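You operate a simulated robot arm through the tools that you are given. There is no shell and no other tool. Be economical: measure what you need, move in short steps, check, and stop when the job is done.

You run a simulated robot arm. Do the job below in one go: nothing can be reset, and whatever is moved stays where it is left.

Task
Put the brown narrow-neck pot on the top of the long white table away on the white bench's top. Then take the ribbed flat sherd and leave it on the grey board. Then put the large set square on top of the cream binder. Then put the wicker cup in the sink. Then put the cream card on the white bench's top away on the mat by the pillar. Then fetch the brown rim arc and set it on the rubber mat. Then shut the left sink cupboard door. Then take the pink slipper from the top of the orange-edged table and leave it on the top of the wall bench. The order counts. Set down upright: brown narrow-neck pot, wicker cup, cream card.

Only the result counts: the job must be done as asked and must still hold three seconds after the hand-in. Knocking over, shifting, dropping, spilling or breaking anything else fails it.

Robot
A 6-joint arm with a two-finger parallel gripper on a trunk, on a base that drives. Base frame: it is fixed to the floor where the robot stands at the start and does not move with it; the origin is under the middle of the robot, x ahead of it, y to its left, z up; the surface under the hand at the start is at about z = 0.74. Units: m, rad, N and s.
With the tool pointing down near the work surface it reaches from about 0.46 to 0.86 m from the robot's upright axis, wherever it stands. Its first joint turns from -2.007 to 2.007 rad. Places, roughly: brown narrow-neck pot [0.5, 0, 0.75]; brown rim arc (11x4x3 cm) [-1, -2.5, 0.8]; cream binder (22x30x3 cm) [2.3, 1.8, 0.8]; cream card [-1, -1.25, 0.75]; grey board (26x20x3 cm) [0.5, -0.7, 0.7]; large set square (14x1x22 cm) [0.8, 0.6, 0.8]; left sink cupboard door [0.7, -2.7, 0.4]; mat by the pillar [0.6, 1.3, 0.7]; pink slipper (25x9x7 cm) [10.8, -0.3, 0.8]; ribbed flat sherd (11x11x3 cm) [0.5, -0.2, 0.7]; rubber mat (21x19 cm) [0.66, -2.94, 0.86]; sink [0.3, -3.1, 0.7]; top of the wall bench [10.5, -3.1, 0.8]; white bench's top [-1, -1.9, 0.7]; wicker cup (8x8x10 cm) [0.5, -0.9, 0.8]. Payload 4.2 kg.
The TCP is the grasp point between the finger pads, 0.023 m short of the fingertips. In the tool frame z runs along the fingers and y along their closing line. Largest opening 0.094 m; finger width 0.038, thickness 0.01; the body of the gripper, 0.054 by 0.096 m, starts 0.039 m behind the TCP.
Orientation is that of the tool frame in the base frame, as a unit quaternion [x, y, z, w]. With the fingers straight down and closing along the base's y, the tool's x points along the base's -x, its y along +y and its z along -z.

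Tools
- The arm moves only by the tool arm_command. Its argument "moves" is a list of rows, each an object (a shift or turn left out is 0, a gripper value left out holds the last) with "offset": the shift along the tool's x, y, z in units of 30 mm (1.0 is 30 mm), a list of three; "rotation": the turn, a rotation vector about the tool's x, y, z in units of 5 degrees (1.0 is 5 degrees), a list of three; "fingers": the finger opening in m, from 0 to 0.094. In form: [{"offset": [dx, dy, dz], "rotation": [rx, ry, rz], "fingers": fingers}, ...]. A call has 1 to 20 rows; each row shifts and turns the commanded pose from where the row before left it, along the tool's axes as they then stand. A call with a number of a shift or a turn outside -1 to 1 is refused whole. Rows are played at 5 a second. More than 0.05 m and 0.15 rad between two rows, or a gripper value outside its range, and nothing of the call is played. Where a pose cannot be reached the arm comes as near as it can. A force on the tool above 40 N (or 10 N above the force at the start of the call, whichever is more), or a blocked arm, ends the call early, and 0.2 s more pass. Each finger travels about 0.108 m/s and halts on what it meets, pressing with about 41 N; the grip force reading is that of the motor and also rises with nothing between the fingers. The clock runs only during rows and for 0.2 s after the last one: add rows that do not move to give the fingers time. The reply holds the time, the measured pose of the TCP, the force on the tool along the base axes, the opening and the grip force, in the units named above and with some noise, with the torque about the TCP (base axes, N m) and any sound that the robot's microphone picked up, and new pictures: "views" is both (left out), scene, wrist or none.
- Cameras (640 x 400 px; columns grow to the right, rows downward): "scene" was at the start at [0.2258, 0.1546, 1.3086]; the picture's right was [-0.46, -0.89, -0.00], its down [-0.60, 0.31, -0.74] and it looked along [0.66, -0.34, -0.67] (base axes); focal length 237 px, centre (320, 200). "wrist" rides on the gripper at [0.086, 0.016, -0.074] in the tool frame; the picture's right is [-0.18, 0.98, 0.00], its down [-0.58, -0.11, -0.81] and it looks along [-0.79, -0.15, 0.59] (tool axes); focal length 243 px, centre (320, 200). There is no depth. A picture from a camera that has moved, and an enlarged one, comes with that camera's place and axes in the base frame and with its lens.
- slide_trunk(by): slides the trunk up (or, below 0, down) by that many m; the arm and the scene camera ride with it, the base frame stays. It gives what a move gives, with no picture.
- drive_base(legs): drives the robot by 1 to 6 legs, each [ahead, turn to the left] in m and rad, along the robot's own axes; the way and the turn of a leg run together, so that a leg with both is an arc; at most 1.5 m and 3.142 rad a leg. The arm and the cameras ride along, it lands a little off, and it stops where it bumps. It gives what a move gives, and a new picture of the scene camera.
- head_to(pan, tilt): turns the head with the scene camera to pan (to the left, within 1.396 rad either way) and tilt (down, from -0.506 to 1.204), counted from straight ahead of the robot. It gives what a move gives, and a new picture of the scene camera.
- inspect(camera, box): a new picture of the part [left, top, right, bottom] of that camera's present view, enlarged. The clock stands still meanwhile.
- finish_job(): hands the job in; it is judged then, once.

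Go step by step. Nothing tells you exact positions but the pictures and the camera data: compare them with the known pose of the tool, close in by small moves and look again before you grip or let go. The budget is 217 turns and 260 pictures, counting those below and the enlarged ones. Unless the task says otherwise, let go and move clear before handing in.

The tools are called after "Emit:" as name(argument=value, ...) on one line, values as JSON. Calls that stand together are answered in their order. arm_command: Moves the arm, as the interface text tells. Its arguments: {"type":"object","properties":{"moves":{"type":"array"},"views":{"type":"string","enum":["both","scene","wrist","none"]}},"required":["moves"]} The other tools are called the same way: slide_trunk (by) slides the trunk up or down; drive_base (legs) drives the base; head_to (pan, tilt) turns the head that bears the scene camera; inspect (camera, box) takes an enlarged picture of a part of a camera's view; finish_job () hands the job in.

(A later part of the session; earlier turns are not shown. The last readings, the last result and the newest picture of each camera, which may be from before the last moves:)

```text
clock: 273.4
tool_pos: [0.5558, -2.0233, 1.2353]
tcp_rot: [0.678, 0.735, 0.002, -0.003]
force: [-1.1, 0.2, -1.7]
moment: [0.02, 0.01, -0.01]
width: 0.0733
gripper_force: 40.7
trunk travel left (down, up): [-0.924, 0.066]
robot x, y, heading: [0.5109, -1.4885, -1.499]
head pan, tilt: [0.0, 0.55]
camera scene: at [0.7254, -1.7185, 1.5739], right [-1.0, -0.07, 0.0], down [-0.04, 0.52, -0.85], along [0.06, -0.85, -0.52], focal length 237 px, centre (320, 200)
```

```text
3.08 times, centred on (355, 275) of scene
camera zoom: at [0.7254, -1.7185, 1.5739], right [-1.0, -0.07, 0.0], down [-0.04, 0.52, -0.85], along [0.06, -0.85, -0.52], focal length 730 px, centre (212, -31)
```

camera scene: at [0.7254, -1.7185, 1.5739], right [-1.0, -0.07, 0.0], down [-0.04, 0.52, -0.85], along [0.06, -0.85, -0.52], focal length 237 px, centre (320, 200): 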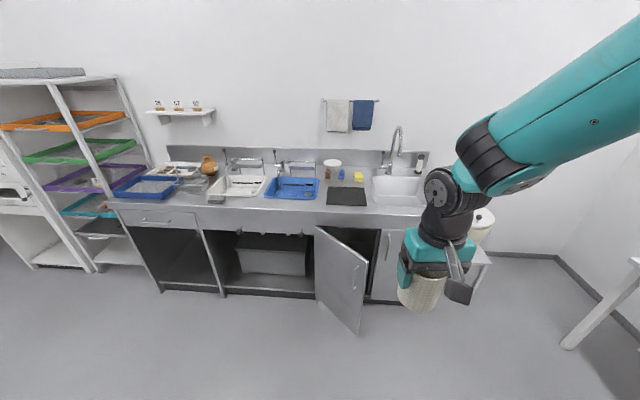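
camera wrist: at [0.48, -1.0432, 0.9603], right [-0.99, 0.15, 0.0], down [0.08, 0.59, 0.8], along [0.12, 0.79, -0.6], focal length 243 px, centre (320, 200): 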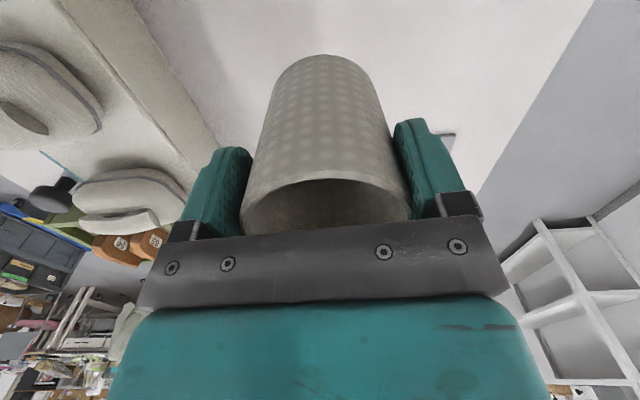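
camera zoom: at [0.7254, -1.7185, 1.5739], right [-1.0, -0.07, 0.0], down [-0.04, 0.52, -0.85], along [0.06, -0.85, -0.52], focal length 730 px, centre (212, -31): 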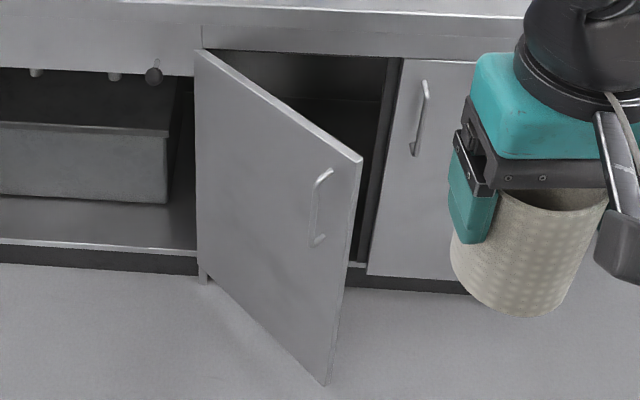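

The counter is at z ≈ 0.86 and the right-hand basin spans x 0.11–0.46, y −3.2…−2.87, with the faucet behind it. I'll drive to about (0.15, −2.25), clear of the open door.

Emit:
drive_base(legs=[[0, -0.516], [0.84, 0], [0, 0.44]])

Emit:
head_to(pan=-0.1, tilt=0.75)

```text
clock: 280.6
tool_pos: [0.1515, -2.7858, 1.234]
tcp_rot: [0.707, 0.707, 0.002, -0.003]
force: [-0.2, -0.2, -1.4]
moment: [0.05, -0.04, 0.0]
width: 0.0732
gripper_force: 40.9
trunk travel left (down, up): [-0.924, 0.066]
robot x, y, heading: [0.1516, -2.2529, -1.58]
head pan, tilt: [0.0, 0.55]
camera scene: at [0.3458, -2.4962, 1.5739], right [-1.0, 0.0, 0.0], down [0.0, 0.52, -0.85], along [0.0, -0.85, -0.52], focal length 237 px, centre (320, 200)
```

scene: 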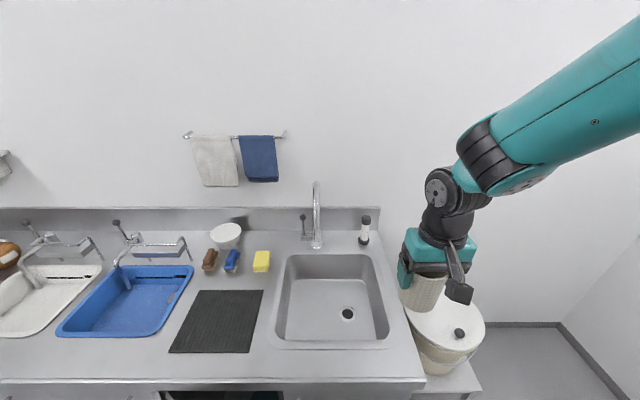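

```text
clock: 281.3
tool_pos: [0.152, -2.7855, 1.2344]
tcp_rot: [0.707, 0.707, 0.002, -0.003]
force: [0.1, -1.0, -1.0]
moment: [0.03, 0.0, 0.03]
width: 0.0736
gripper_force: 40.9
trunk travel left (down, up): [-0.924, 0.066]
robot x, y, heading: [0.1532, -2.2522, -1.573]
head pan, tilt: [-0.099, 0.75]
camera scene: at [0.3377, -2.4889, 1.5566], right [-0.99, 0.1, 0.0], down [0.07, 0.68, -0.73], along [-0.08, -0.73, -0.68], focal length 237 px, centre (320, 200)
```

scene: 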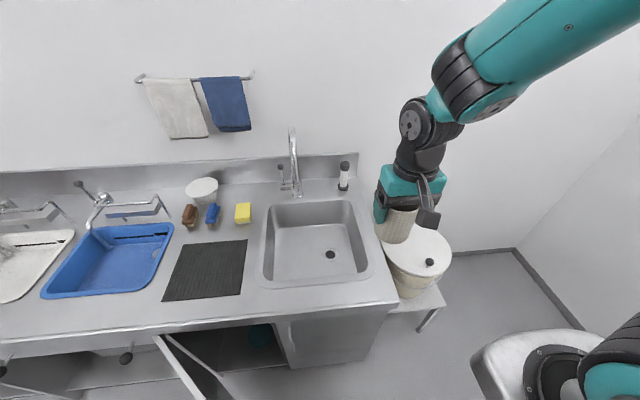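

I'll rotate the hand 90° so the wrist camera clears the sink's front rim, then move over the basin.

Emit:
arm_command(moves=[{"rotation": [0, 0, 1]}, {"rotation": [0, 0, 1]}, {"rotation": [0, 0, 1]}, {"rotation": [0, 0, 1]}, {"rotation": [0, 0, 1]}, {"rotation": [0, 0, 1]}, {"rotation": [0, 0, 1]}, {"rotation": [0, 0, 1]}, {"rotation": [0, 0, 1]}, {"rotation": [0, 0, 1]}, {"rotation": [0, 0, 1]}, {"rotation": [0, 0, 1]}, {"rotation": [0, 0, 1]}, {"rotation": [0, 0, 1]}, {"rotation": [0, 0, 1]}, {"rotation": [0, 0, 1]}, {"rotation": [0, 0, 1]}, {"rotation": [0, 0, 1]}, {}], views="none")

Emit:
arm_command(moves=[{"offset": [0.66, 0.85, 0]}, {"offset": [0.66, 0.85, 0]}, {"offset": [0.66, 0.85, 0]}, {"offset": [0.66, 0.85, 0]}, {"offset": [0.66, 0.85, 0]}, {"offset": [0.66, 0.85, 0]}, {"offset": [0.66, 0.85, 0]}, {"offset": [0.66, 0.85, 0]}, {}], views="both")

```text
clock: 285.3
tool_pos: [0.1512, -2.7848, 1.2337]
tcp_rot: [1.0, 0.0, -0.001, -0.003]
force: [-0.3, 0.7, -2.1]
moment: [-0.01, -0.04, 0.0]
width: 0.0735
gripper_force: 41.5
trunk travel left (down, up): [-0.924, 0.066]
robot x, y, heading: [0.153, -2.2507, -1.578]
head pan, tilt: [-0.099, 0.75]
```

```text
clock: 287.3
tool_pos: [0.3116, -2.99, 1.2329]
tcp_rot: [1.0, 0.0, -0.001, -0.003]
force: [-0.3, -0.6, -2.0]
moment: [0.0, -0.01, -0.01]
width: 0.0733
gripper_force: 41.1
trunk travel left (down, up): [-0.924, 0.066]
robot x, y, heading: [0.1542, -2.2507, -1.577]
head pan, tilt: [-0.099, 0.75]
camera scene: at [0.3378, -2.489, 1.5565], right [-0.99, 0.1, 0.0], down [0.07, 0.68, -0.73], along [-0.08, -0.73, -0.68], focal length 237 px, centre (320, 200)
camera wrist: at [0.3969, -3.0064, 1.3083], right [-0.18, -0.98, -0.01], down [-0.58, 0.1, 0.81], along [-0.79, 0.15, -0.59], focal length 243 px, centre (320, 200)
```

scene: 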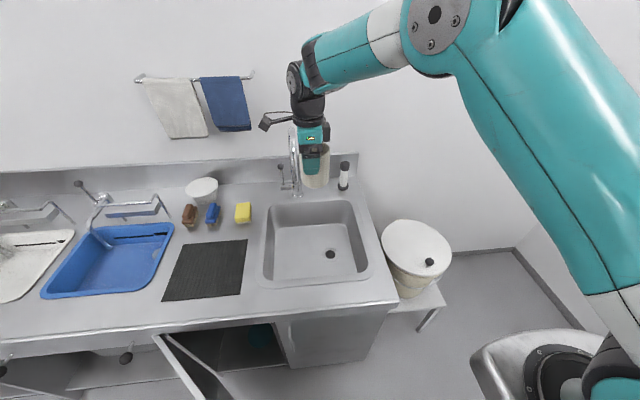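
wrist: 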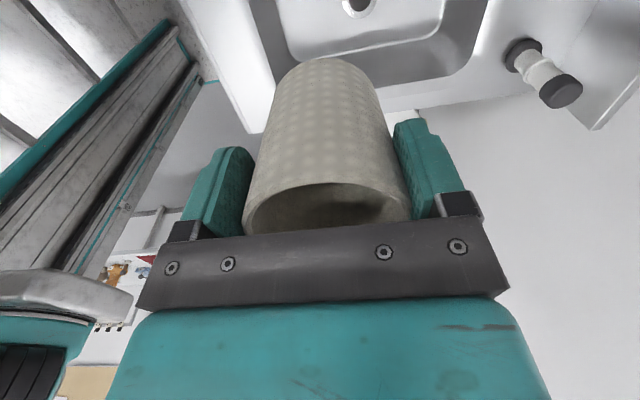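

Emit:
inspect(camera="scene", box=[240, 80, 380, 220])

```text
2.86 times, centred on (310, 150) of scene
camera zoom: at [0.3378, -2.489, 1.5565], right [-0.99, 0.1, 0.0], down [0.07, 0.68, -0.73], along [-0.08, -0.73, -0.68], focal length 678 px, centre (349, 343)
```

zoom: 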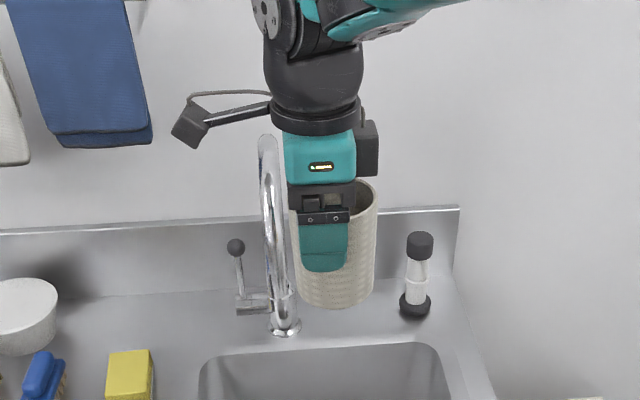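

The faucet tip is around (0.33, −3.13, 1.04). I'll shift 2 cm forward for clearance and lower by trunk.

Emit:
arm_command(moves=[{"offset": [-0.2, -0.65, 0]}, {}], views="none")

Emit:
slide_trunk(by=-0.2)

Emit:
inspect(camera="scene", box=[200, 80, 420, 300])

Emit:
inspect(camera="wrist", box=[0, 0, 640, 400])

```text
clock: 287.9
tool_pos: [0.3039, -2.9698, 1.2347]
tcp_rot: [1.0, 0.001, -0.002, -0.004]
force: [-0.5, 0.6, -1.4]
moment: [0.0, -0.01, 0.02]
width: 0.0733
gripper_force: 40.6
trunk travel left (down, up): [-0.924, 0.066]
robot x, y, heading: [0.1536, -2.2502, -1.575]
head pan, tilt: [-0.099, 0.75]
```

```text
clock: 290.1
tool_pos: [0.3041, -2.9704, 1.0336]
tcp_rot: [1.0, -0.001, -0.001, -0.004]
force: [0.9, 0.1, -0.9]
moment: [0.06, 0.0, -0.01]
width: 0.0738
gripper_force: 40.8
trunk travel left (down, up): [-0.724, 0.266]
robot x, y, heading: [0.15, -2.2542, -1.577]
head pan, tilt: [-0.099, 0.75]
```

```text
1.82 times, centred on (310, 190) of scene
camera zoom: at [0.3377, -2.4889, 1.3565], right [-0.99, 0.1, 0.0], down [0.07, 0.68, -0.73], along [-0.08, -0.73, -0.68], focal length 431 px, centre (338, 218)
```

zoom: 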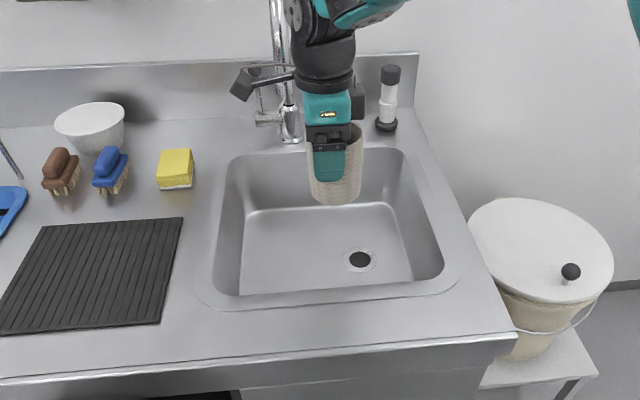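

```text
1.00 times, centred on (320, 200) of wrist (not enlarged: the box is as wide or as high as the picture)
camera zoom: at [0.39, -2.9864, 1.1087], right [-0.18, -0.98, -0.01], down [-0.58, 0.1, 0.81], along [-0.79, 0.15, -0.59], focal length 243 px, centre (320, 200)
```

zoom: 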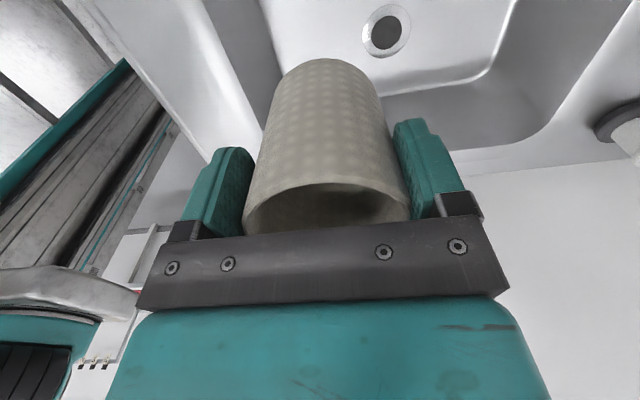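

The basin floor is at z ≈ 0.71. I'll lower by trunk, then finish gently.

Emit:
slide_trunk(by=-0.215)

Emit:
arm_command(moves=[{"offset": [0, 0, 0.3]}, {"offset": [0, 0, 0.15]}, {"offset": [0, 0, 0.1]}, {}], views="both")

```text
clock: 292.4
tool_pos: [0.3033, -2.9689, 0.8187]
tcp_rot: [1.0, 0.0, 0.0, -0.004]
force: [0.6, -1.2, -1.2]
moment: [-0.01, -0.03, 0.02]
width: 0.0735
gripper_force: 40.7
trunk travel left (down, up): [-0.509, 0.481]
robot x, y, heading: [0.1529, -2.2506, -1.578]
head pan, tilt: [-0.099, 0.75]
```

```text
clock: 293.4
tool_pos: [0.3034, -2.9711, 0.8019]
tcp_rot: [1.0, 0.0, 0.0, -0.003]
force: [0.5, -0.4, -1.7]
moment: [-0.03, 0.0, -0.01]
width: 0.0735
gripper_force: 41.0
trunk travel left (down, up): [-0.509, 0.481]
robot x, y, heading: [0.1523, -2.2519, -1.575]
head pan, tilt: [-0.099, 0.75]
camera scene: at [0.3377, -2.4889, 1.1415], right [-0.99, 0.1, 0.0], down [0.07, 0.68, -0.73], along [-0.08, -0.73, -0.68], focal length 237 px, centre (320, 200)
camera wrist: at [0.3898, -2.9865, 0.8769], right [-0.18, -0.98, -0.01], down [-0.58, 0.1, 0.81], along [-0.79, 0.15, -0.59], focal length 243 px, centre (320, 200)
```

scene: 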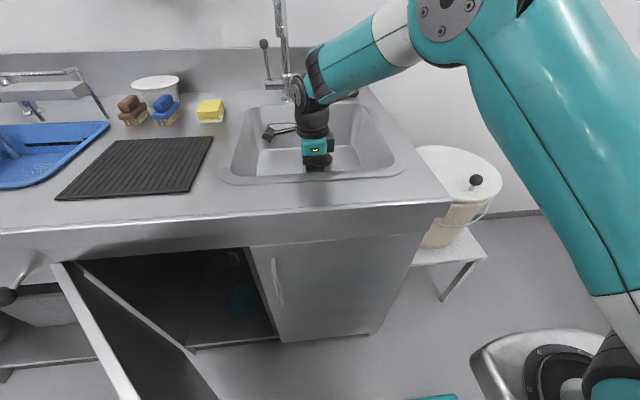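
wrist: 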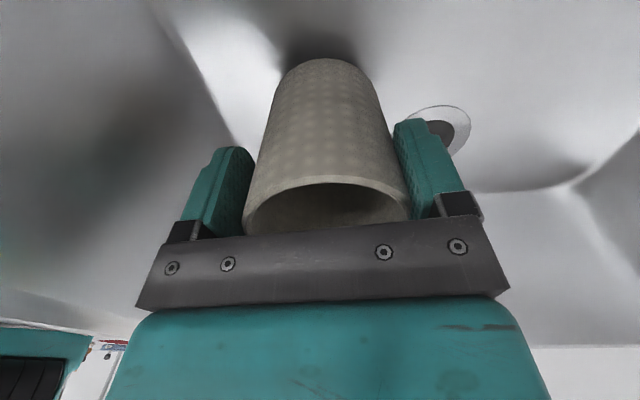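

Emit:
arm_command(moves=[{"offset": [0, 0, 0.1]}, {"offset": [0, 0, 0.1]}, {"offset": [0, 0, 0.1]}, {"offset": [0, 0, 0.1]}, {}], views="none")

```text
clock: 294.6
tool_pos: [0.3046, -2.9688, 0.7899]
tcp_rot: [1.0, 0.0, 0.0, -0.004]
force: [0.7, 0.3, -1.0]
moment: [-0.01, -0.05, 0.0]
width: 0.0733
gripper_force: 41.0
trunk travel left (down, up): [-0.509, 0.481]
robot x, y, heading: [0.1486, -2.2527, -1.575]
head pan, tilt: [-0.099, 0.75]
```

Emit:
arm_command(moves=[{"offset": [0, 0, 0.1]}, {"offset": [0, 0, 0.1]}, {"offset": [0, 0, 0.1]}, {"offset": [0, 0, 0.1]}, {}], views="none")

```text
clock: 295.5
tool_pos: [0.3041, -2.9708, 0.7858]
tcp_rot: [1.0, 0.0, 0.002, 0.001]
force: [-1.9, 1.2, 14.1]
moment: [-0.22, 0.05, -0.06]
width: 0.0734
gripper_force: 41.2
trunk travel left (down, up): [-0.509, 0.481]
robot x, y, heading: [0.1516, -2.2522, -1.573]
head pan, tilt: [-0.099, 0.75]
stopped in row 4: the force on the tool passed its limit at 40 N (the readings are from after the stop); the commanded pose is now the measured one
```

The cup's base is on the sink floor. I'll open, rise and look.

Emit:
arm_command(moves=[{"offset": [0, 0, -0.05]}, {"fingers": 0.085}, {"fingers": 0.094}, {}, {"offset": [0, 0, -0.4]}, {"offset": [0, 0, -0.8]}, {"offset": [0, 0, -1]}, {"offset": [0, 0, -1]}, {"offset": [0, 0, -1]}, {"offset": [0, 0, -1]}, {"offset": [0, 0, -1]}, {}], views="wrist")

Emit:
slide_trunk(by=0.3)

```text
clock: 298.1
tool_pos: [0.303, -2.9707, 0.9719]
tcp_rot: [1.0, 0.0, 0.001, -0.001]
force: [0.2, 0.7, -0.1]
moment: [-0.04, -0.01, 0.05]
width: 0.0938
gripper_force: 0.0
trunk travel left (down, up): [-0.509, 0.481]
robot x, y, heading: [0.1527, -2.2538, -1.576]
head pan, tilt: [-0.099, 0.75]
camera wrist: at [0.3895, -2.9872, 1.0469], right [-0.18, -0.98, 0.0], down [-0.58, 0.11, 0.81], along [-0.79, 0.15, -0.59], focal length 243 px, centre (320, 200)
```

wrist: 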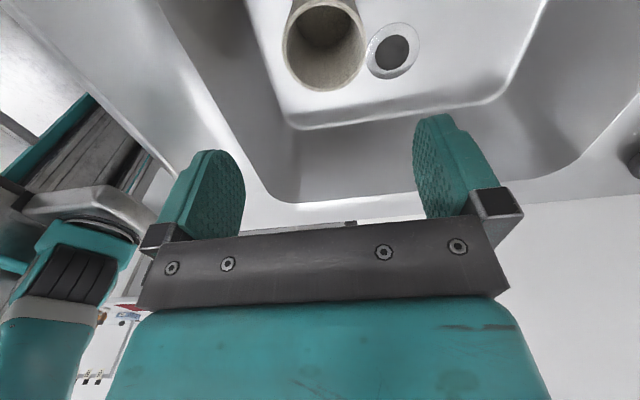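

```text
clock: 301.1
tool_pos: [0.3043, -2.9709, 1.2721]
tcp_rot: [1.0, 0.0, 0.0, -0.002]
force: [0.4, 0.3, 0.5]
moment: [0.01, -0.02, 0.01]
width: 0.094
gripper_force: 0.0
trunk travel left (down, up): [-0.809, 0.181]
robot x, y, heading: [0.1528, -2.2511, -1.578]
head pan, tilt: [-0.099, 0.75]
```

The cup stands upright in the sink. I'll fold the hand back and drive to the white bench's north end for the cream card.

Emit:
arm_command(moves=[{"offset": [-0.5, -0.8, 0]}, {"offset": [-0.6, -0.8, 0]}, {"offset": [-0.6, -0.8, 0]}, {"offset": [-0.6, -0.8, 0]}, {"offset": [-0.6, -0.8, 0]}, {"offset": [-0.6, -0.8, 0]}, {"offset": [-0.6, -0.8, 0]}, {"rotation": [0, 0, -1]}, {"rotation": [0, 0, -1]}, {"rotation": [0, 0, -1]}, {"rotation": [0, 0, -1]}, {"rotation": [0, 0, -1]}, {"rotation": [0, 0, -1]}, {"rotation": [0, 0, -1]}, {"rotation": [0, 0, -1]}, {"rotation": [0, 0, -1]}, {"rotation": [0, 0, -1]}, {"rotation": [0, 0, -1]}, {"rotation": [0, 0, -1]}], views="none")

Emit:
arm_command(moves=[{"rotation": [0, 0, -1]}, {"rotation": [0, 0, -1]}, {"rotation": [0, 0, -1]}, {"rotation": [0, 0, -1]}, {"rotation": [0, 0, -1]}, {"rotation": [0, 0, -1]}, {}], views="none")

Emit:
drive_base(legs=[[0, -2.69], [1.05, 0], [0, 1.13]])

Emit:
head_to(pan=-0.2, tilt=0.75)

```text
clock: 305.1
tool_pos: [0.1818, -2.8018, 1.2725]
tcp_rot: [0.866, 0.501, 0.001, 0.0]
force: [-0.1, -0.7, 0.6]
moment: [0.02, 0.02, -0.01]
width: 0.0942
gripper_force: 0.0
trunk travel left (down, up): [-0.809, 0.181]
robot x, y, heading: [0.1507, -2.2502, -1.576]
head pan, tilt: [-0.099, 0.75]
```

```text
clock: 306.7
tool_pos: [0.1804, -2.8025, 1.2719]
tcp_rot: [0.707, 0.707, 0.002, -0.001]
force: [0.2, 0.5, -0.9]
moment: [-0.01, 0.0, 0.0]
width: 0.0944
gripper_force: 0.0
trunk travel left (down, up): [-0.809, 0.181]
robot x, y, heading: [0.1524, -2.2507, -1.573]
head pan, tilt: [-0.099, 0.75]
```

```text
clock: 321.2
tool_pos: [-0.8536, -1.361, 1.2698]
tcp_rot: [1.0, 0.009, 0.001, 0.001]
force: [-0.2, 0.0, -0.1]
moment: [0.01, 0.0, 0.06]
width: 0.094
gripper_force: 0.1
trunk travel left (down, up): [-0.809, 0.181]
robot x, y, heading: [-0.3057, -1.3245, -3.13]
head pan, tilt: [-0.099, 0.75]
camera scene: at [-0.5359, -1.5147, 1.4415], right [0.09, 1.0, 0.0], down [0.68, -0.06, -0.73], along [-0.73, 0.06, -0.68], focal length 237 px, centre (320, 200)
```

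scene: 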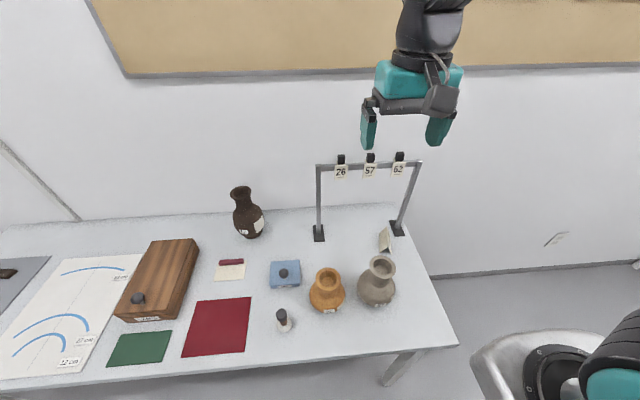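

```text
clock: 321.8
tool_pos: [-0.8534, -1.3607, 1.2723]
tcp_rot: [1.0, 0.009, 0.001, 0.0]
force: [-0.1, -0.2, -0.2]
moment: [-0.02, 0.01, -0.01]
width: 0.094
gripper_force: 0.1
trunk travel left (down, up): [-0.809, 0.181]
robot x, y, heading: [-0.3071, -1.3244, -3.129]
head pan, tilt: [-0.201, 0.75]
camera scene: at [-0.5347, -1.5064, 1.4415], right [0.19, 0.98, 0.0], down [0.67, -0.13, -0.73], along [-0.72, 0.14, -0.68], focal length 237 px, centre (320, 200)
```

scene: 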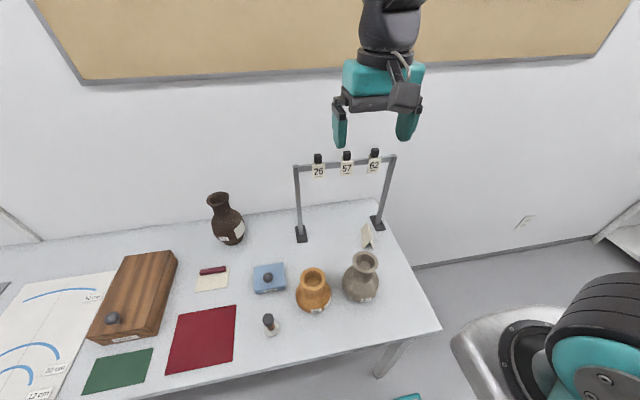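

Emit:
inspect(camera="scene", box=[310, 190, 430, 310])

Emit:
inspect(camera="wrist", box=[160, 0, 480, 200])

```text
3.33 times, centred on (370, 250) of scene
camera zoom: at [-0.5347, -1.5064, 1.4415], right [0.19, 0.98, 0.0], down [0.67, -0.13, -0.73], along [-0.72, 0.14, -0.68], focal length 791 px, centre (153, 33)
```

zoom: 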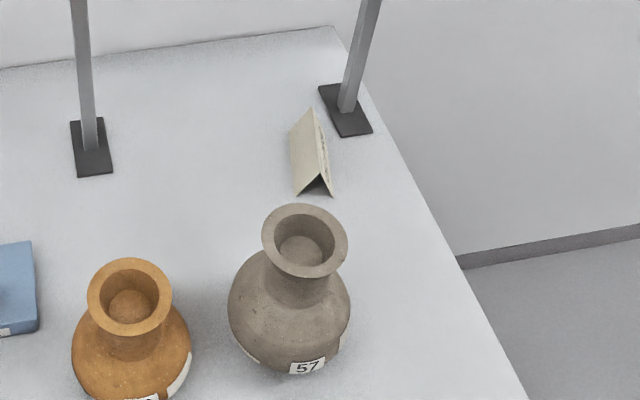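

```text
2.00 times, centred on (320, 100) of wrist
camera zoom: at [-0.7679, -1.3758, 1.3467], right [-0.17, -0.99, 0.0], down [-0.58, 0.1, 0.81], along [-0.79, 0.13, -0.59], focal length 485 px, centre (320, 400)
```

zoom: 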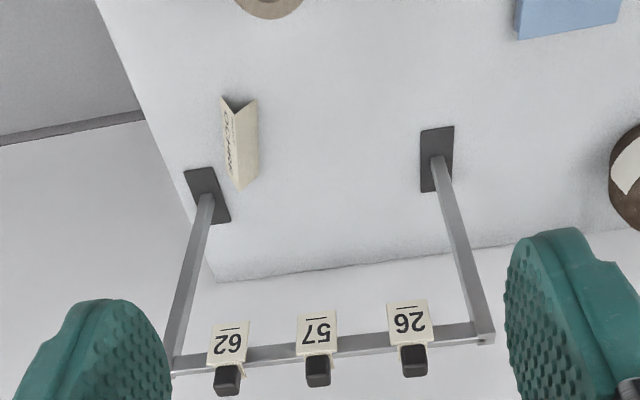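

The cream card is a small folded tent near (−1.04, −1.24), its ridge roughly along x, with the rack close behind and a grey pot in front. I'll move above its near half and look from the wrist.

Emit:
arm_command(moves=[{"offset": [-0.76, -0.57, 0], "fingers": 0.06}, {"offset": [-0.76, -0.57, 0]}, {"offset": [-0.76, -0.57, 0]}, {"offset": [-0.76, -0.57, 0]}, {"offset": [-0.76, -0.57, 0]}, {"offset": [-0.76, -0.57, 0]}, {"offset": [-0.74, -0.57, 0]}, {"offset": [0, 0, 0.9]}, {"offset": [0, 0, 0.9]}, {"offset": [0, 0, 0.9]}, {"offset": [0, 0, 0.9]}, {}], views="both")

```text
clock: 324.4
tool_pos: [-1.0149, -1.2438, 1.1623]
tcp_rot: [1.0, 0.009, 0.002, 0.002]
force: [0.6, 0.3, -0.4]
moment: [0.0, 0.01, 0.0]
width: 0.0597
gripper_force: 0.0
trunk travel left (down, up): [-0.809, 0.181]
robot x, y, heading: [-0.299, -1.3247, -3.132]
head pan, tilt: [-0.201, 0.75]
camera scene: at [-0.5348, -1.5064, 1.4415], right [0.19, 0.98, 0.0], down [0.67, -0.13, -0.73], along [-0.72, 0.14, -0.68], focal length 237 px, centre (320, 200)
camera wrist: at [-0.9288, -1.2587, 1.2375], right [-0.17, -0.99, 0.0], down [-0.58, 0.1, 0.81], along [-0.79, 0.13, -0.59], focal length 243 px, centre (320, 200)
```

scene: 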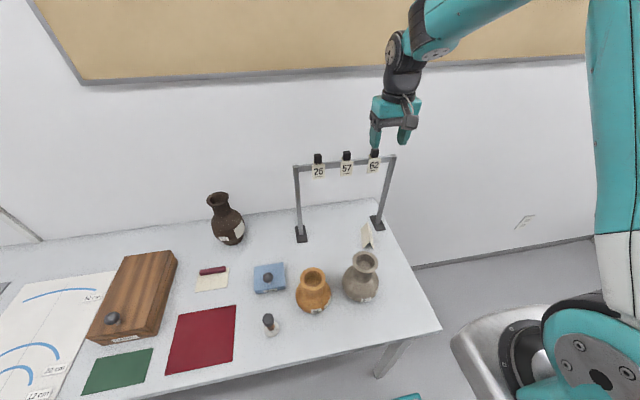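
wrist: 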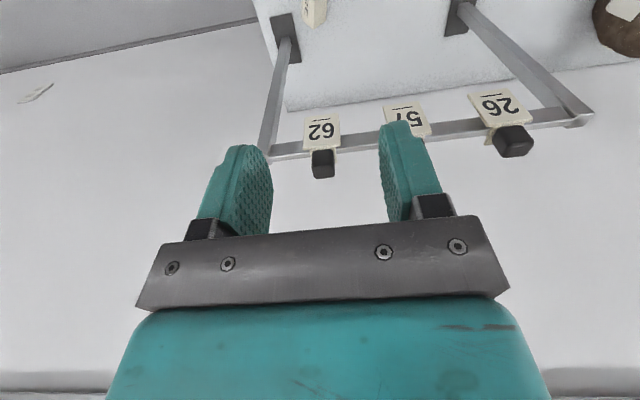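

Emit:
arm_command(moves=[{"offset": [0.3, 0, 0.9]}, {"offset": [0, 0, 0.9]}, {"offset": [0, 0, 0.9]}, {"offset": [0, 0, 0.9]}, {"offset": [0, 0, 0.9]}, {"offset": [0, 0, 0.9]}, {"offset": [0, 0, 0.9]}, {"offset": [0, 0, 0.9]}, {}], views="wrist")

Emit:
inspect(camera="scene", box=[280, 70, 460, 310])

```text
clock: 326.4
tool_pos: [-1.0061, -1.244, 0.9448]
tcp_rot: [1.0, 0.01, 0.001, 0.001]
force: [0.0, 0.5, -0.3]
moment: [0.02, 0.02, 0.02]
width: 0.0601
gripper_force: 0.0
trunk travel left (down, up): [-0.809, 0.181]
robot x, y, heading: [-0.3032, -1.3229, -3.128]
head pan, tilt: [-0.201, 0.75]
camera wrist: at [-0.9199, -1.2587, 1.0216], right [-0.17, -0.99, 0.0], down [-0.58, 0.1, 0.81], along [-0.79, 0.13, -0.59], focal length 243 px, centre (320, 200)
```

wrist: 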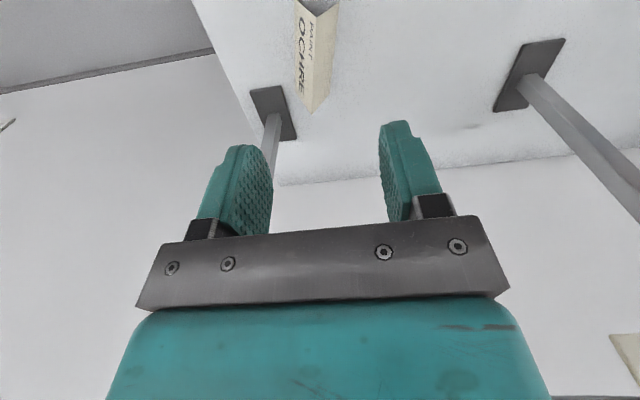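

```text
1.67 times, centred on (370, 190) of scene
camera zoom: at [-0.5347, -1.5064, 1.4415], right [0.19, 0.98, 0.0], down [0.67, -0.13, -0.73], along [-0.72, 0.14, -0.68], focal length 395 px, centre (237, 217)
```

zoom: 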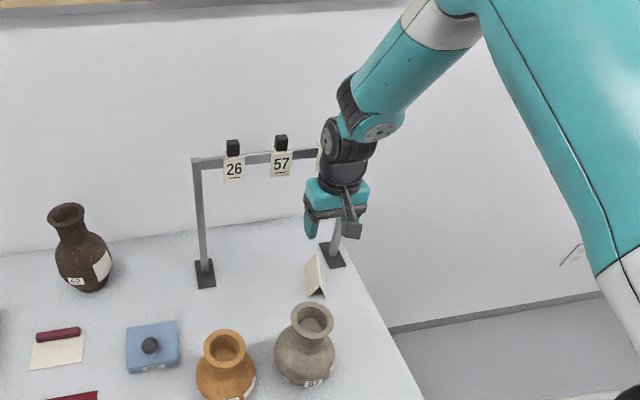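

The ridge runs from (−0.987, −1.248) to (−1.074, −1.226), so I'll yaw about 9° and descend.

Emit:
arm_command(moves=[{"rotation": [0, 0, 0.9]}, {"rotation": [0, 0, 0.9], "offset": [0, 0, 0.6]}, {"offset": [0, 0, 0.9]}, {"offset": [0, 0, 0.9]}, {"offset": [0, 0, 0.9]}, {"offset": [0, 0, 0.9]}, {}], views="wrist")

Emit:
inspect(camera="scene", box=[280, 120, 460, 320])

```text
clock: 328.0
tool_pos: [-1.005, -1.2439, 0.8205]
tcp_rot: [0.998, -0.07, 0.001, 0.0]
force: [-0.4, 0.0, 0.5]
moment: [-0.03, 0.0, -0.01]
width: 0.06
gripper_force: 0.0
trunk travel left (down, up): [-0.809, 0.181]
robot x, y, heading: [-0.3051, -1.3266, -3.13]
head pan, tilt: [-0.201, 0.75]
camera wrist: at [-0.9222, -1.2725, 0.896], right [-0.32, -0.95, 0.0], down [-0.56, 0.19, 0.81], along [-0.76, 0.26, -0.59], focal length 243 px, centre (320, 200)
```

wrist: 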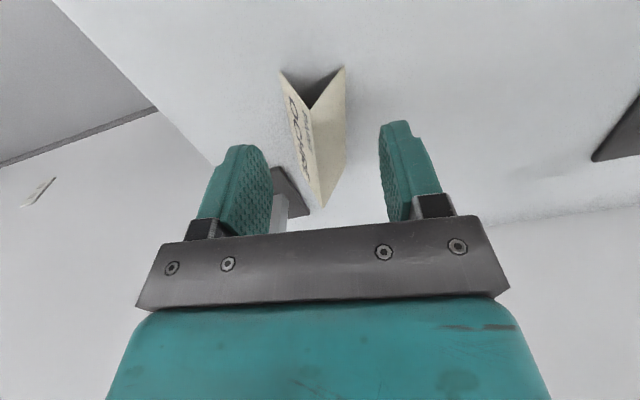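

```text
2.00 times, centred on (370, 220) of scene
camera zoom: at [-0.5347, -1.5064, 1.4415], right [0.19, 0.98, 0.0], down [0.67, -0.13, -0.73], along [-0.72, 0.14, -0.68], focal length 474 px, centre (220, 160)
```

zoom: 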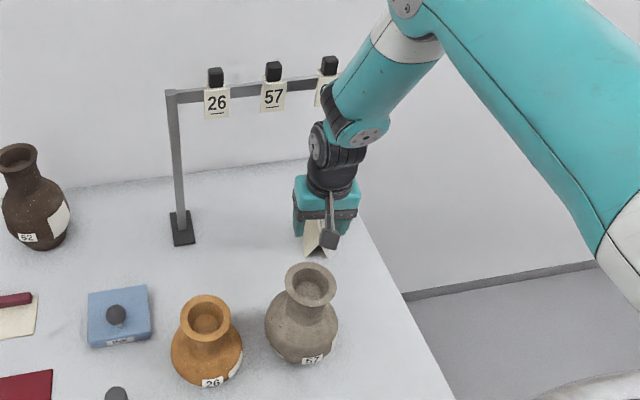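

Emit:
arm_command(moves=[{"offset": [-0.15, 0.05, 0.5]}, {"offset": [0, 0, 0.5]}, {"offset": [0, 0, 0.45]}, {}], views="wrist")

```text
clock: 329.0
tool_pos: [-1.0108, -1.2456, 0.7773]
tcp_rot: [0.998, -0.069, 0.001, 0.0]
force: [0.7, -0.4, -0.3]
moment: [-0.02, 0.02, 0.0]
width: 0.0599
gripper_force: 0.1
trunk travel left (down, up): [-0.809, 0.181]
robot x, y, heading: [-0.3044, -1.3212, -3.13]
head pan, tilt: [-0.201, 0.75]
camera wrist: at [-0.9272, -1.2735, 0.8529], right [-0.32, -0.95, 0.0], down [-0.56, 0.19, 0.81], along [-0.76, 0.26, -0.59], focal length 243 px, centre (320, 200)
```

wrist: 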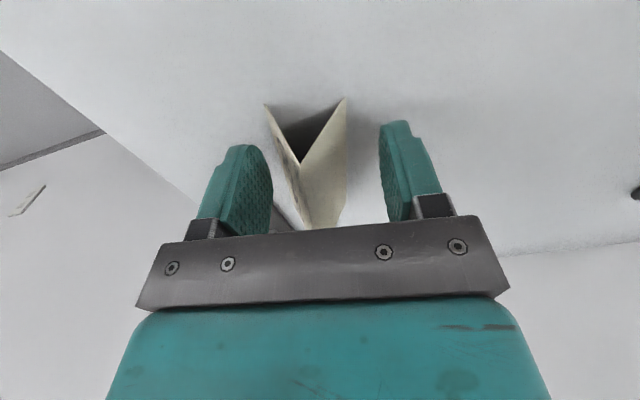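

Emit:
arm_command(moves=[{"offset": [0, -0.17, 0.1]}, {"offset": [0, 0, 0.05]}, {"fingers": 0.045}, {"fingers": 0.03}, {"fingers": 0.02}, {"fingers": 0.02}, {}], views="wrist")

```text
clock: 330.6
tool_pos: [-1.0079, -1.2399, 0.7728]
tcp_rot: [0.998, -0.07, 0.001, 0.0]
force: [-0.2, 0.1, 0.3]
moment: [0.01, -0.04, 0.01]
width: 0.0289
gripper_force: 41.2
trunk travel left (down, up): [-0.809, 0.181]
robot x, y, heading: [-0.3063, -1.3232, -3.131]
head pan, tilt: [-0.201, 0.75]
camera wrist: at [-0.9264, -1.2683, 0.8483], right [-0.32, -0.95, 0.0], down [-0.56, 0.19, 0.81], along [-0.76, 0.26, -0.59], focal length 243 px, centre (320, 200)
```

wrist: 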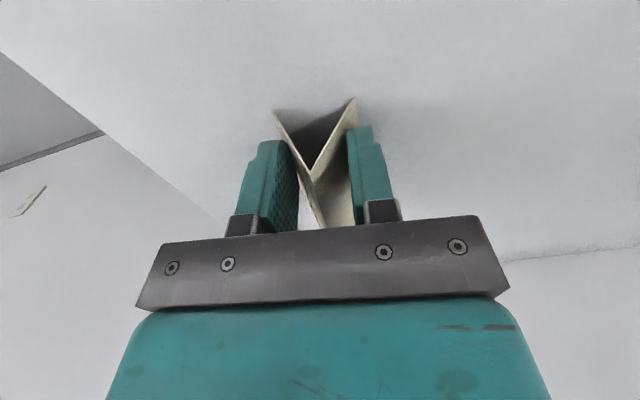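

Gripped. I'll lift slightly and check that it holds.

Emit:
arm_command(moves=[{"offset": [0, 0, -0.3]}, {"offset": [0, 0, -0.5]}, {"offset": [0, 0, -0.7]}, {}], views="wrist")

Emit:
inspect(camera="scene", box=[300, 160, 440, 310])

```text
clock: 331.6
tool_pos: [-1.0096, -1.2408, 0.8179]
tcp_rot: [0.998, -0.07, 0.001, 0.001]
force: [-0.1, -0.2, -0.3]
moment: [-0.01, 0.02, -0.02]
width: 0.0286
gripper_force: 40.6
trunk travel left (down, up): [-0.809, 0.181]
robot x, y, heading: [-0.304, -1.3239, -3.131]
head pan, tilt: [-0.201, 0.75]
camera wrist: at [-0.9261, -1.2685, 0.893], right [-0.32, -0.95, 0.0], down [-0.56, 0.19, 0.8], along [-0.76, 0.26, -0.59], focal length 243 px, centre (320, 200)
```

wrist: 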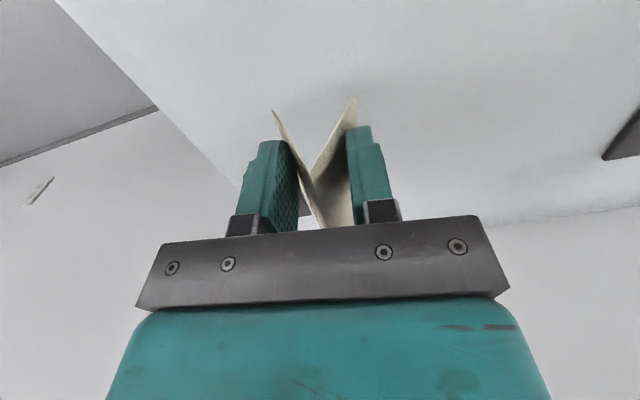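

```text
2.67 times, centred on (370, 235) of scene
camera zoom: at [-0.5348, -1.5064, 1.4415], right [0.19, 0.98, 0.0], down [0.67, -0.13, -0.73], along [-0.72, 0.14, -0.68], focal length 633 px, centre (187, 107)
```

zoom: 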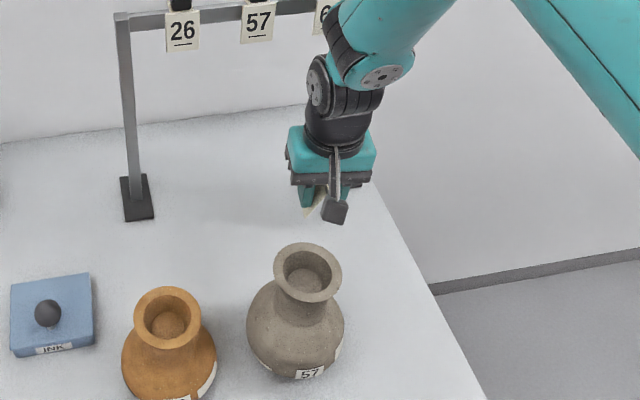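

It holds. The rack's bar overhangs, so I'll first move diagonally away from both rack and pot, then lift.

Emit:
arm_command(moves=[{"offset": [0.1, -0.7, 0]}, {"offset": [0.4, -0.75, 0]}, {"offset": [0.9, -0.75, 0]}, {"offset": [0.3, 0, -0.8]}, {"offset": [0, 0, -1]}, {"offset": [0, 0, -1]}, {"offset": [0, 0, -1]}, {"offset": [0, 0, -1]}, {"offset": [0, 0, -1]}, {"offset": [0, 0, -1]}, {"offset": [0, 0, -1]}, {}], views="both")

```text
clock: 334.2
tool_pos: [-0.95, -1.182, 1.0522]
tcp_rot: [0.998, -0.07, 0.001, 0.0]
force: [-0.3, 0.2, 0.3]
moment: [0.01, -0.02, 0.0]
width: 0.0274
gripper_force: 41.1
trunk travel left (down, up): [-0.809, 0.181]
robot x, y, heading: [-0.303, -1.3241, -3.132]
head pan, tilt: [-0.201, 0.75]
camera scene: at [-0.5348, -1.5064, 1.4415], right [0.19, 0.98, 0.0], down [0.67, -0.13, -0.73], along [-0.72, 0.14, -0.68], focal length 237 px, centre (320, 200)
camera wrist: at [-0.8676, -1.2102, 1.1274], right [-0.32, -0.95, 0.0], down [-0.56, 0.19, 0.81], along [-0.76, 0.26, -0.59], focal length 243 px, centre (320, 200)
```

scene: 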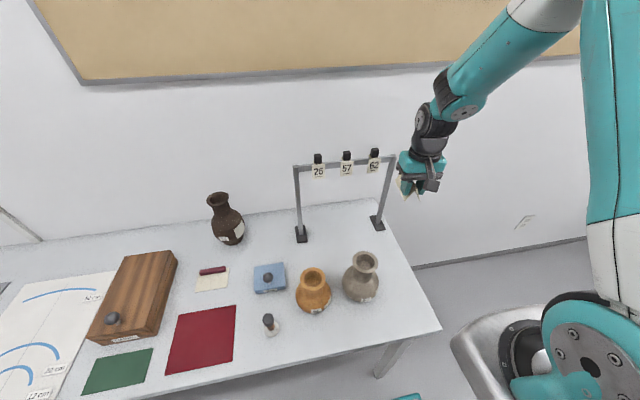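
wrist: 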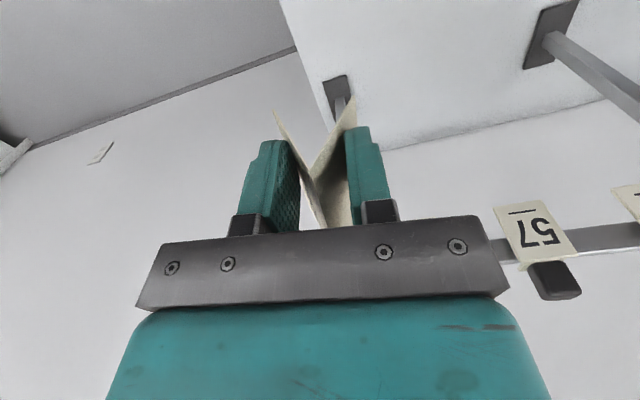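

The width reading dropped slightly; I'll check whether the card is creeping.

Emit:
arm_command(moves=[{}, {}, {}, {}, {}, {}, {}, {}, {}, {}], views="wrist")

```text
clock: 336.4
tool_pos: [-0.9498, -1.1826, 1.0523]
tcp_rot: [0.998, -0.069, 0.001, 0.0]
force: [0.0, -0.2, 0.3]
moment: [-0.03, 0.01, 0.02]
width: 0.0263
gripper_force: 41.0
trunk travel left (down, up): [-0.809, 0.181]
robot x, y, heading: [-0.3053, -1.3265, -3.13]
head pan, tilt: [-0.201, 0.75]
camera wrist: at [-0.8676, -1.2102, 1.127], right [-0.32, -0.95, 0.0], down [-0.56, 0.19, 0.81], along [-0.76, 0.26, -0.59], focal length 243 px, centre (320, 200)
```

wrist: 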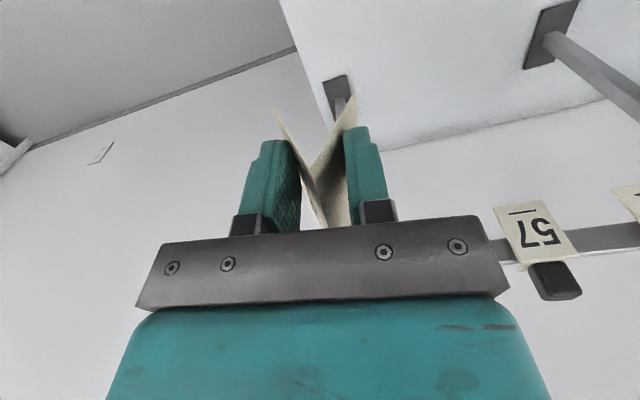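

The card creeps out slowly (about 0.5 mm/s of width). I'll set it back on a free bench spot right below and regrip lower and more centrally.

Emit:
arm_command(moves=[{"offset": [0, 0, 1]}, {"offset": [0, 0, 1]}, {"offset": [0, 0, 1]}, {"offset": [0, 0, 1]}, {"offset": [0, 0, 1]}, {"offset": [0, 0, 1]}, {"offset": [0, 0, 1]}, {"offset": [0, 0, 1]}, {"offset": [0, 0, 0.7]}, {"offset": [0, 0, 0.2]}, {"offset": [0, 0, 0.1]}, {}], views="wrist")

```text
clock: 339.0
tool_pos: [-0.95, -1.1823, 0.7808]
tcp_rot: [0.998, -0.07, 0.001, 0.0]
force: [0.9, -0.4, -0.2]
moment: [-0.01, 0.0, -0.02]
width: 0.025
gripper_force: 41.2
trunk travel left (down, up): [-0.809, 0.181]
robot x, y, heading: [-0.3032, -1.3205, -3.127]
head pan, tilt: [-0.201, 0.75]
camera wrist: at [-0.867, -1.2098, 0.8569], right [-0.32, -0.95, 0.0], down [-0.56, 0.19, 0.81], along [-0.76, 0.26, -0.59], focal length 243 px, centre (320, 200)
```

wrist: 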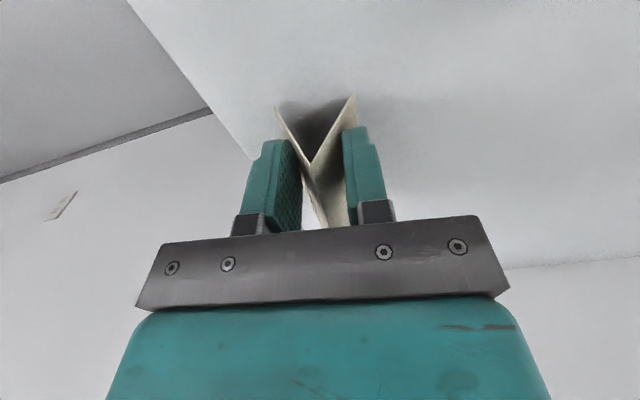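

Emit:
arm_command(moves=[{"offset": [0, 0, 0.08]}, {}, {"fingers": 0.04}, {"fingers": 0.06}, {}, {"offset": [-0.4, 0, 0], "rotation": [0, 0, 0.9]}, {"offset": [-0.4, 0, 0]}, {}], views="wrist")

Emit:
inspect(camera="scene", box=[300, 160, 460, 300])

```text
clock: 340.8
tool_pos: [-0.973, -1.1774, 0.7794]
tcp_rot: [0.994, -0.108, 0.0, 0.0]
force: [-0.7, -0.3, 0.1]
moment: [-0.02, -0.01, -0.04]
width: 0.0599
gripper_force: 0.0
trunk travel left (down, up): [-0.809, 0.181]
robot x, y, heading: [-0.3018, -1.3193, -3.131]
head pan, tilt: [-0.201, 0.75]
camera wrist: at [-0.893, -1.2118, 0.8547], right [-0.39, -0.92, 0.0], down [-0.55, 0.23, 0.81], along [-0.74, 0.32, -0.59], focal length 243 px, centre (320, 200)
```

wrist: 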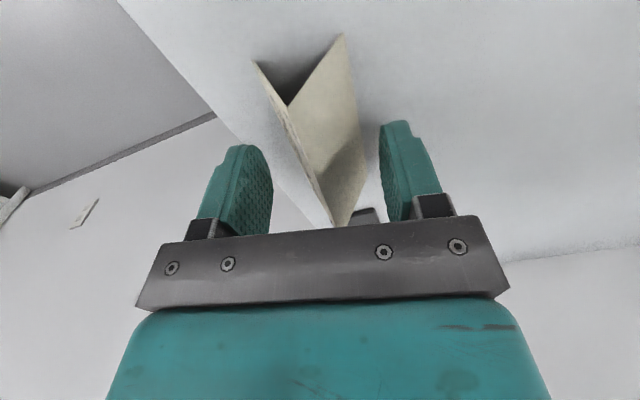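

```text
2.86 times, centred on (380, 230) of scene
camera zoom: at [-0.5348, -1.5064, 1.4415], right [0.19, 0.98, 0.0], down [0.67, -0.13, -0.73], along [-0.72, 0.14, -0.68], focal length 678 px, centre (149, 114)
```

zoom: 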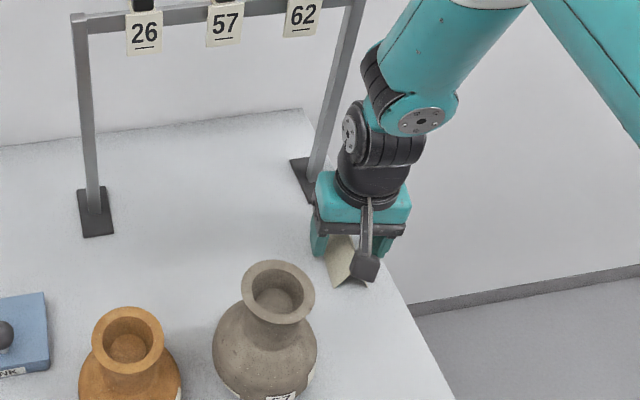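

Emit:
arm_command(moves=[{"rotation": [0, 0, -0.9], "offset": [0, 0.05, 0]}, {"offset": [0, 0, 0.2]}, {"offset": [0, 0, 0.15]}, {"offset": [0, 0, 0.07]}, {"offset": [0, 0, 0.06]}, {}], views="none")

```text
clock: 342.2
tool_pos: [-0.9742, -1.179, 0.7649]
tcp_rot: [0.998, -0.07, 0.001, 0.0]
force: [0.0, -1.2, 0.1]
moment: [0.0, 0.02, -0.02]
width: 0.0598
gripper_force: 0.1
trunk travel left (down, up): [-0.809, 0.181]
robot x, y, heading: [-0.3038, -1.3217, -3.125]
head pan, tilt: [-0.201, 0.75]
```

Emit:
arm_command(moves=[{"fingers": 0.045}, {"fingers": 0.03}, {"fingers": 0.03}, {}, {"offset": [0, 0, -0.3]}, {"offset": [0, 0, -0.4]}, {}], views="none")

Emit:
arm_command(moves=[{}, {}, {}, {}, {}, {}, {}, {}, {}, {}], views="wrist")

```text
clock: 343.8
tool_pos: [-0.9727, -1.1793, 0.7861]
tcp_rot: [0.998, -0.07, 0.001, 0.001]
force: [0.3, -0.6, -1.4]
moment: [0.03, 0.01, -0.01]
width: 0.0358
gripper_force: 41.3
trunk travel left (down, up): [-0.809, 0.181]
robot x, y, heading: [-0.3047, -1.3237, -3.126]
head pan, tilt: [-0.201, 0.75]
```

```text
clock: 346.0
tool_pos: [-0.9733, -1.1778, 0.7856]
tcp_rot: [0.998, -0.07, 0.001, 0.0]
force: [-0.2, -0.1, -0.2]
moment: [0.02, 0.03, 0.0]
width: 0.035
gripper_force: 40.8
trunk travel left (down, up): [-0.809, 0.181]
robot x, y, heading: [-0.3037, -1.323, -3.126]
head pan, tilt: [-0.201, 0.75]
camera wrist: at [-0.8908, -1.207, 0.8619], right [-0.32, -0.95, 0.0], down [-0.56, 0.19, 0.81], along [-0.76, 0.26, -0.59], focal length 243 px, centre (320, 200)
```

wrist: 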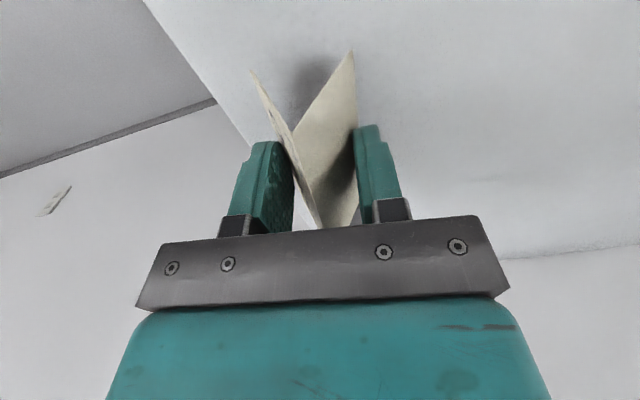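

The creep is now slower with a much larger margin. I'll lift and go straight to the pillar end, keeping the grip command fully closed.

Emit:
arm_command(moves=[{"offset": [0.5, 0, -0.8], "fingers": 0.0}, {"offset": [0.5, 0, -1]}, {"offset": [0.5, 0, -1]}, {"offset": [0.5, 0, -1]}, {"offset": [0.5, 0, -1]}, {"offset": [0.5, 0, -1]}, {"offset": [0, 0, -1]}, {"offset": [0, 0, -1]}, {"offset": [0, 0, -1]}, {"offset": [0, 0, -1]}, {"offset": [0, 0, -1]}], views="none")

Emit:
drive_base(legs=[[0, -1.58], [1.5, 0], [0.85, 0], [0, -1.3]])

Emit:
head_to(pan=0.3, tilt=0.7)

```text
clock: 348.4
tool_pos: [-0.8847, -1.192, 1.1098]
tcp_rot: [0.998, -0.07, 0.002, 0.0]
force: [-0.2, 0.5, -0.7]
moment: [0.01, -0.03, 0.0]
width: 0.0337
gripper_force: 41.3
trunk travel left (down, up): [-0.809, 0.181]
robot x, y, heading: [-0.3036, -1.3208, -3.13]
head pan, tilt: [-0.201, 0.75]
```

```text
clock: 367.1
tool_pos: [0.2416, 1.0792, 1.1097]
tcp_rot: [-0.078, 0.997, 0.0, -0.001]
force: [0.5, 0.0, 0.4]
moment: [0.0, -0.02, 0.0]
width: 0.025
gripper_force: 40.6
trunk travel left (down, up): [-0.809, 0.181]
robot x, y, heading: [-0.353, 1.0377, 0.301]
head pan, tilt: [-0.201, 0.75]
camera scene: at [-0.1845, 1.2742, 1.4415], right [0.11, -0.99, 0.0], down [-0.68, -0.07, -0.73], along [0.73, 0.08, -0.68], focal length 237 px, centre (320, 200)
```

scene: 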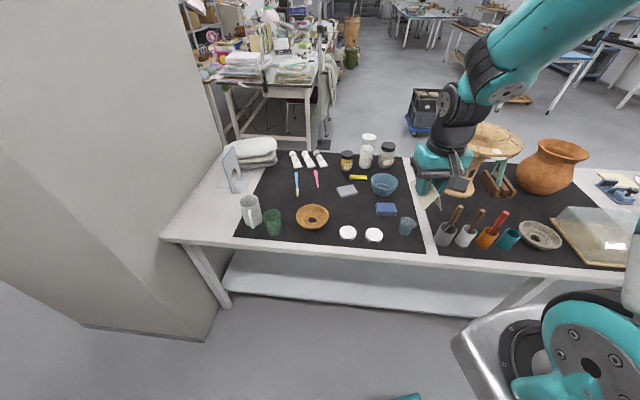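

```text
clock: 368.0
tool_pos: [0.241, 1.0795, 1.1099]
tcp_rot: [-0.079, 0.997, 0.0, 0.0]
force: [0.0, -0.2, 0.8]
moment: [0.0, -0.02, 0.01]
width: 0.0244
gripper_force: 41.3
trunk travel left (down, up): [-0.809, 0.181]
robot x, y, heading: [-0.3523, 1.0369, 0.307]
head pan, tilt: [0.3, 0.7]
camera scene: at [-0.1972, 1.3138, 1.4458], right [0.57, -0.82, 0.0], down [-0.53, -0.37, -0.76], along [0.63, 0.44, -0.64], focal length 237 px, centre (320, 200)
```

scene: 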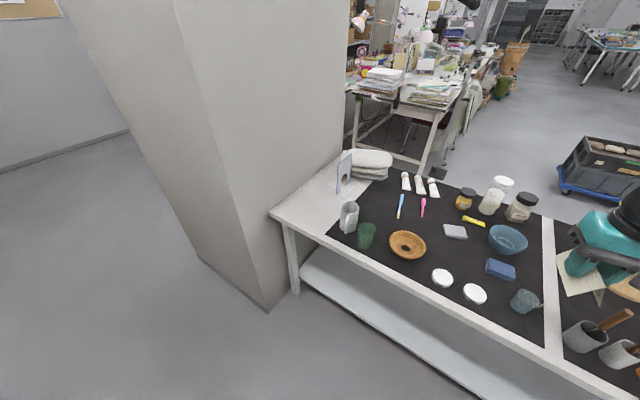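

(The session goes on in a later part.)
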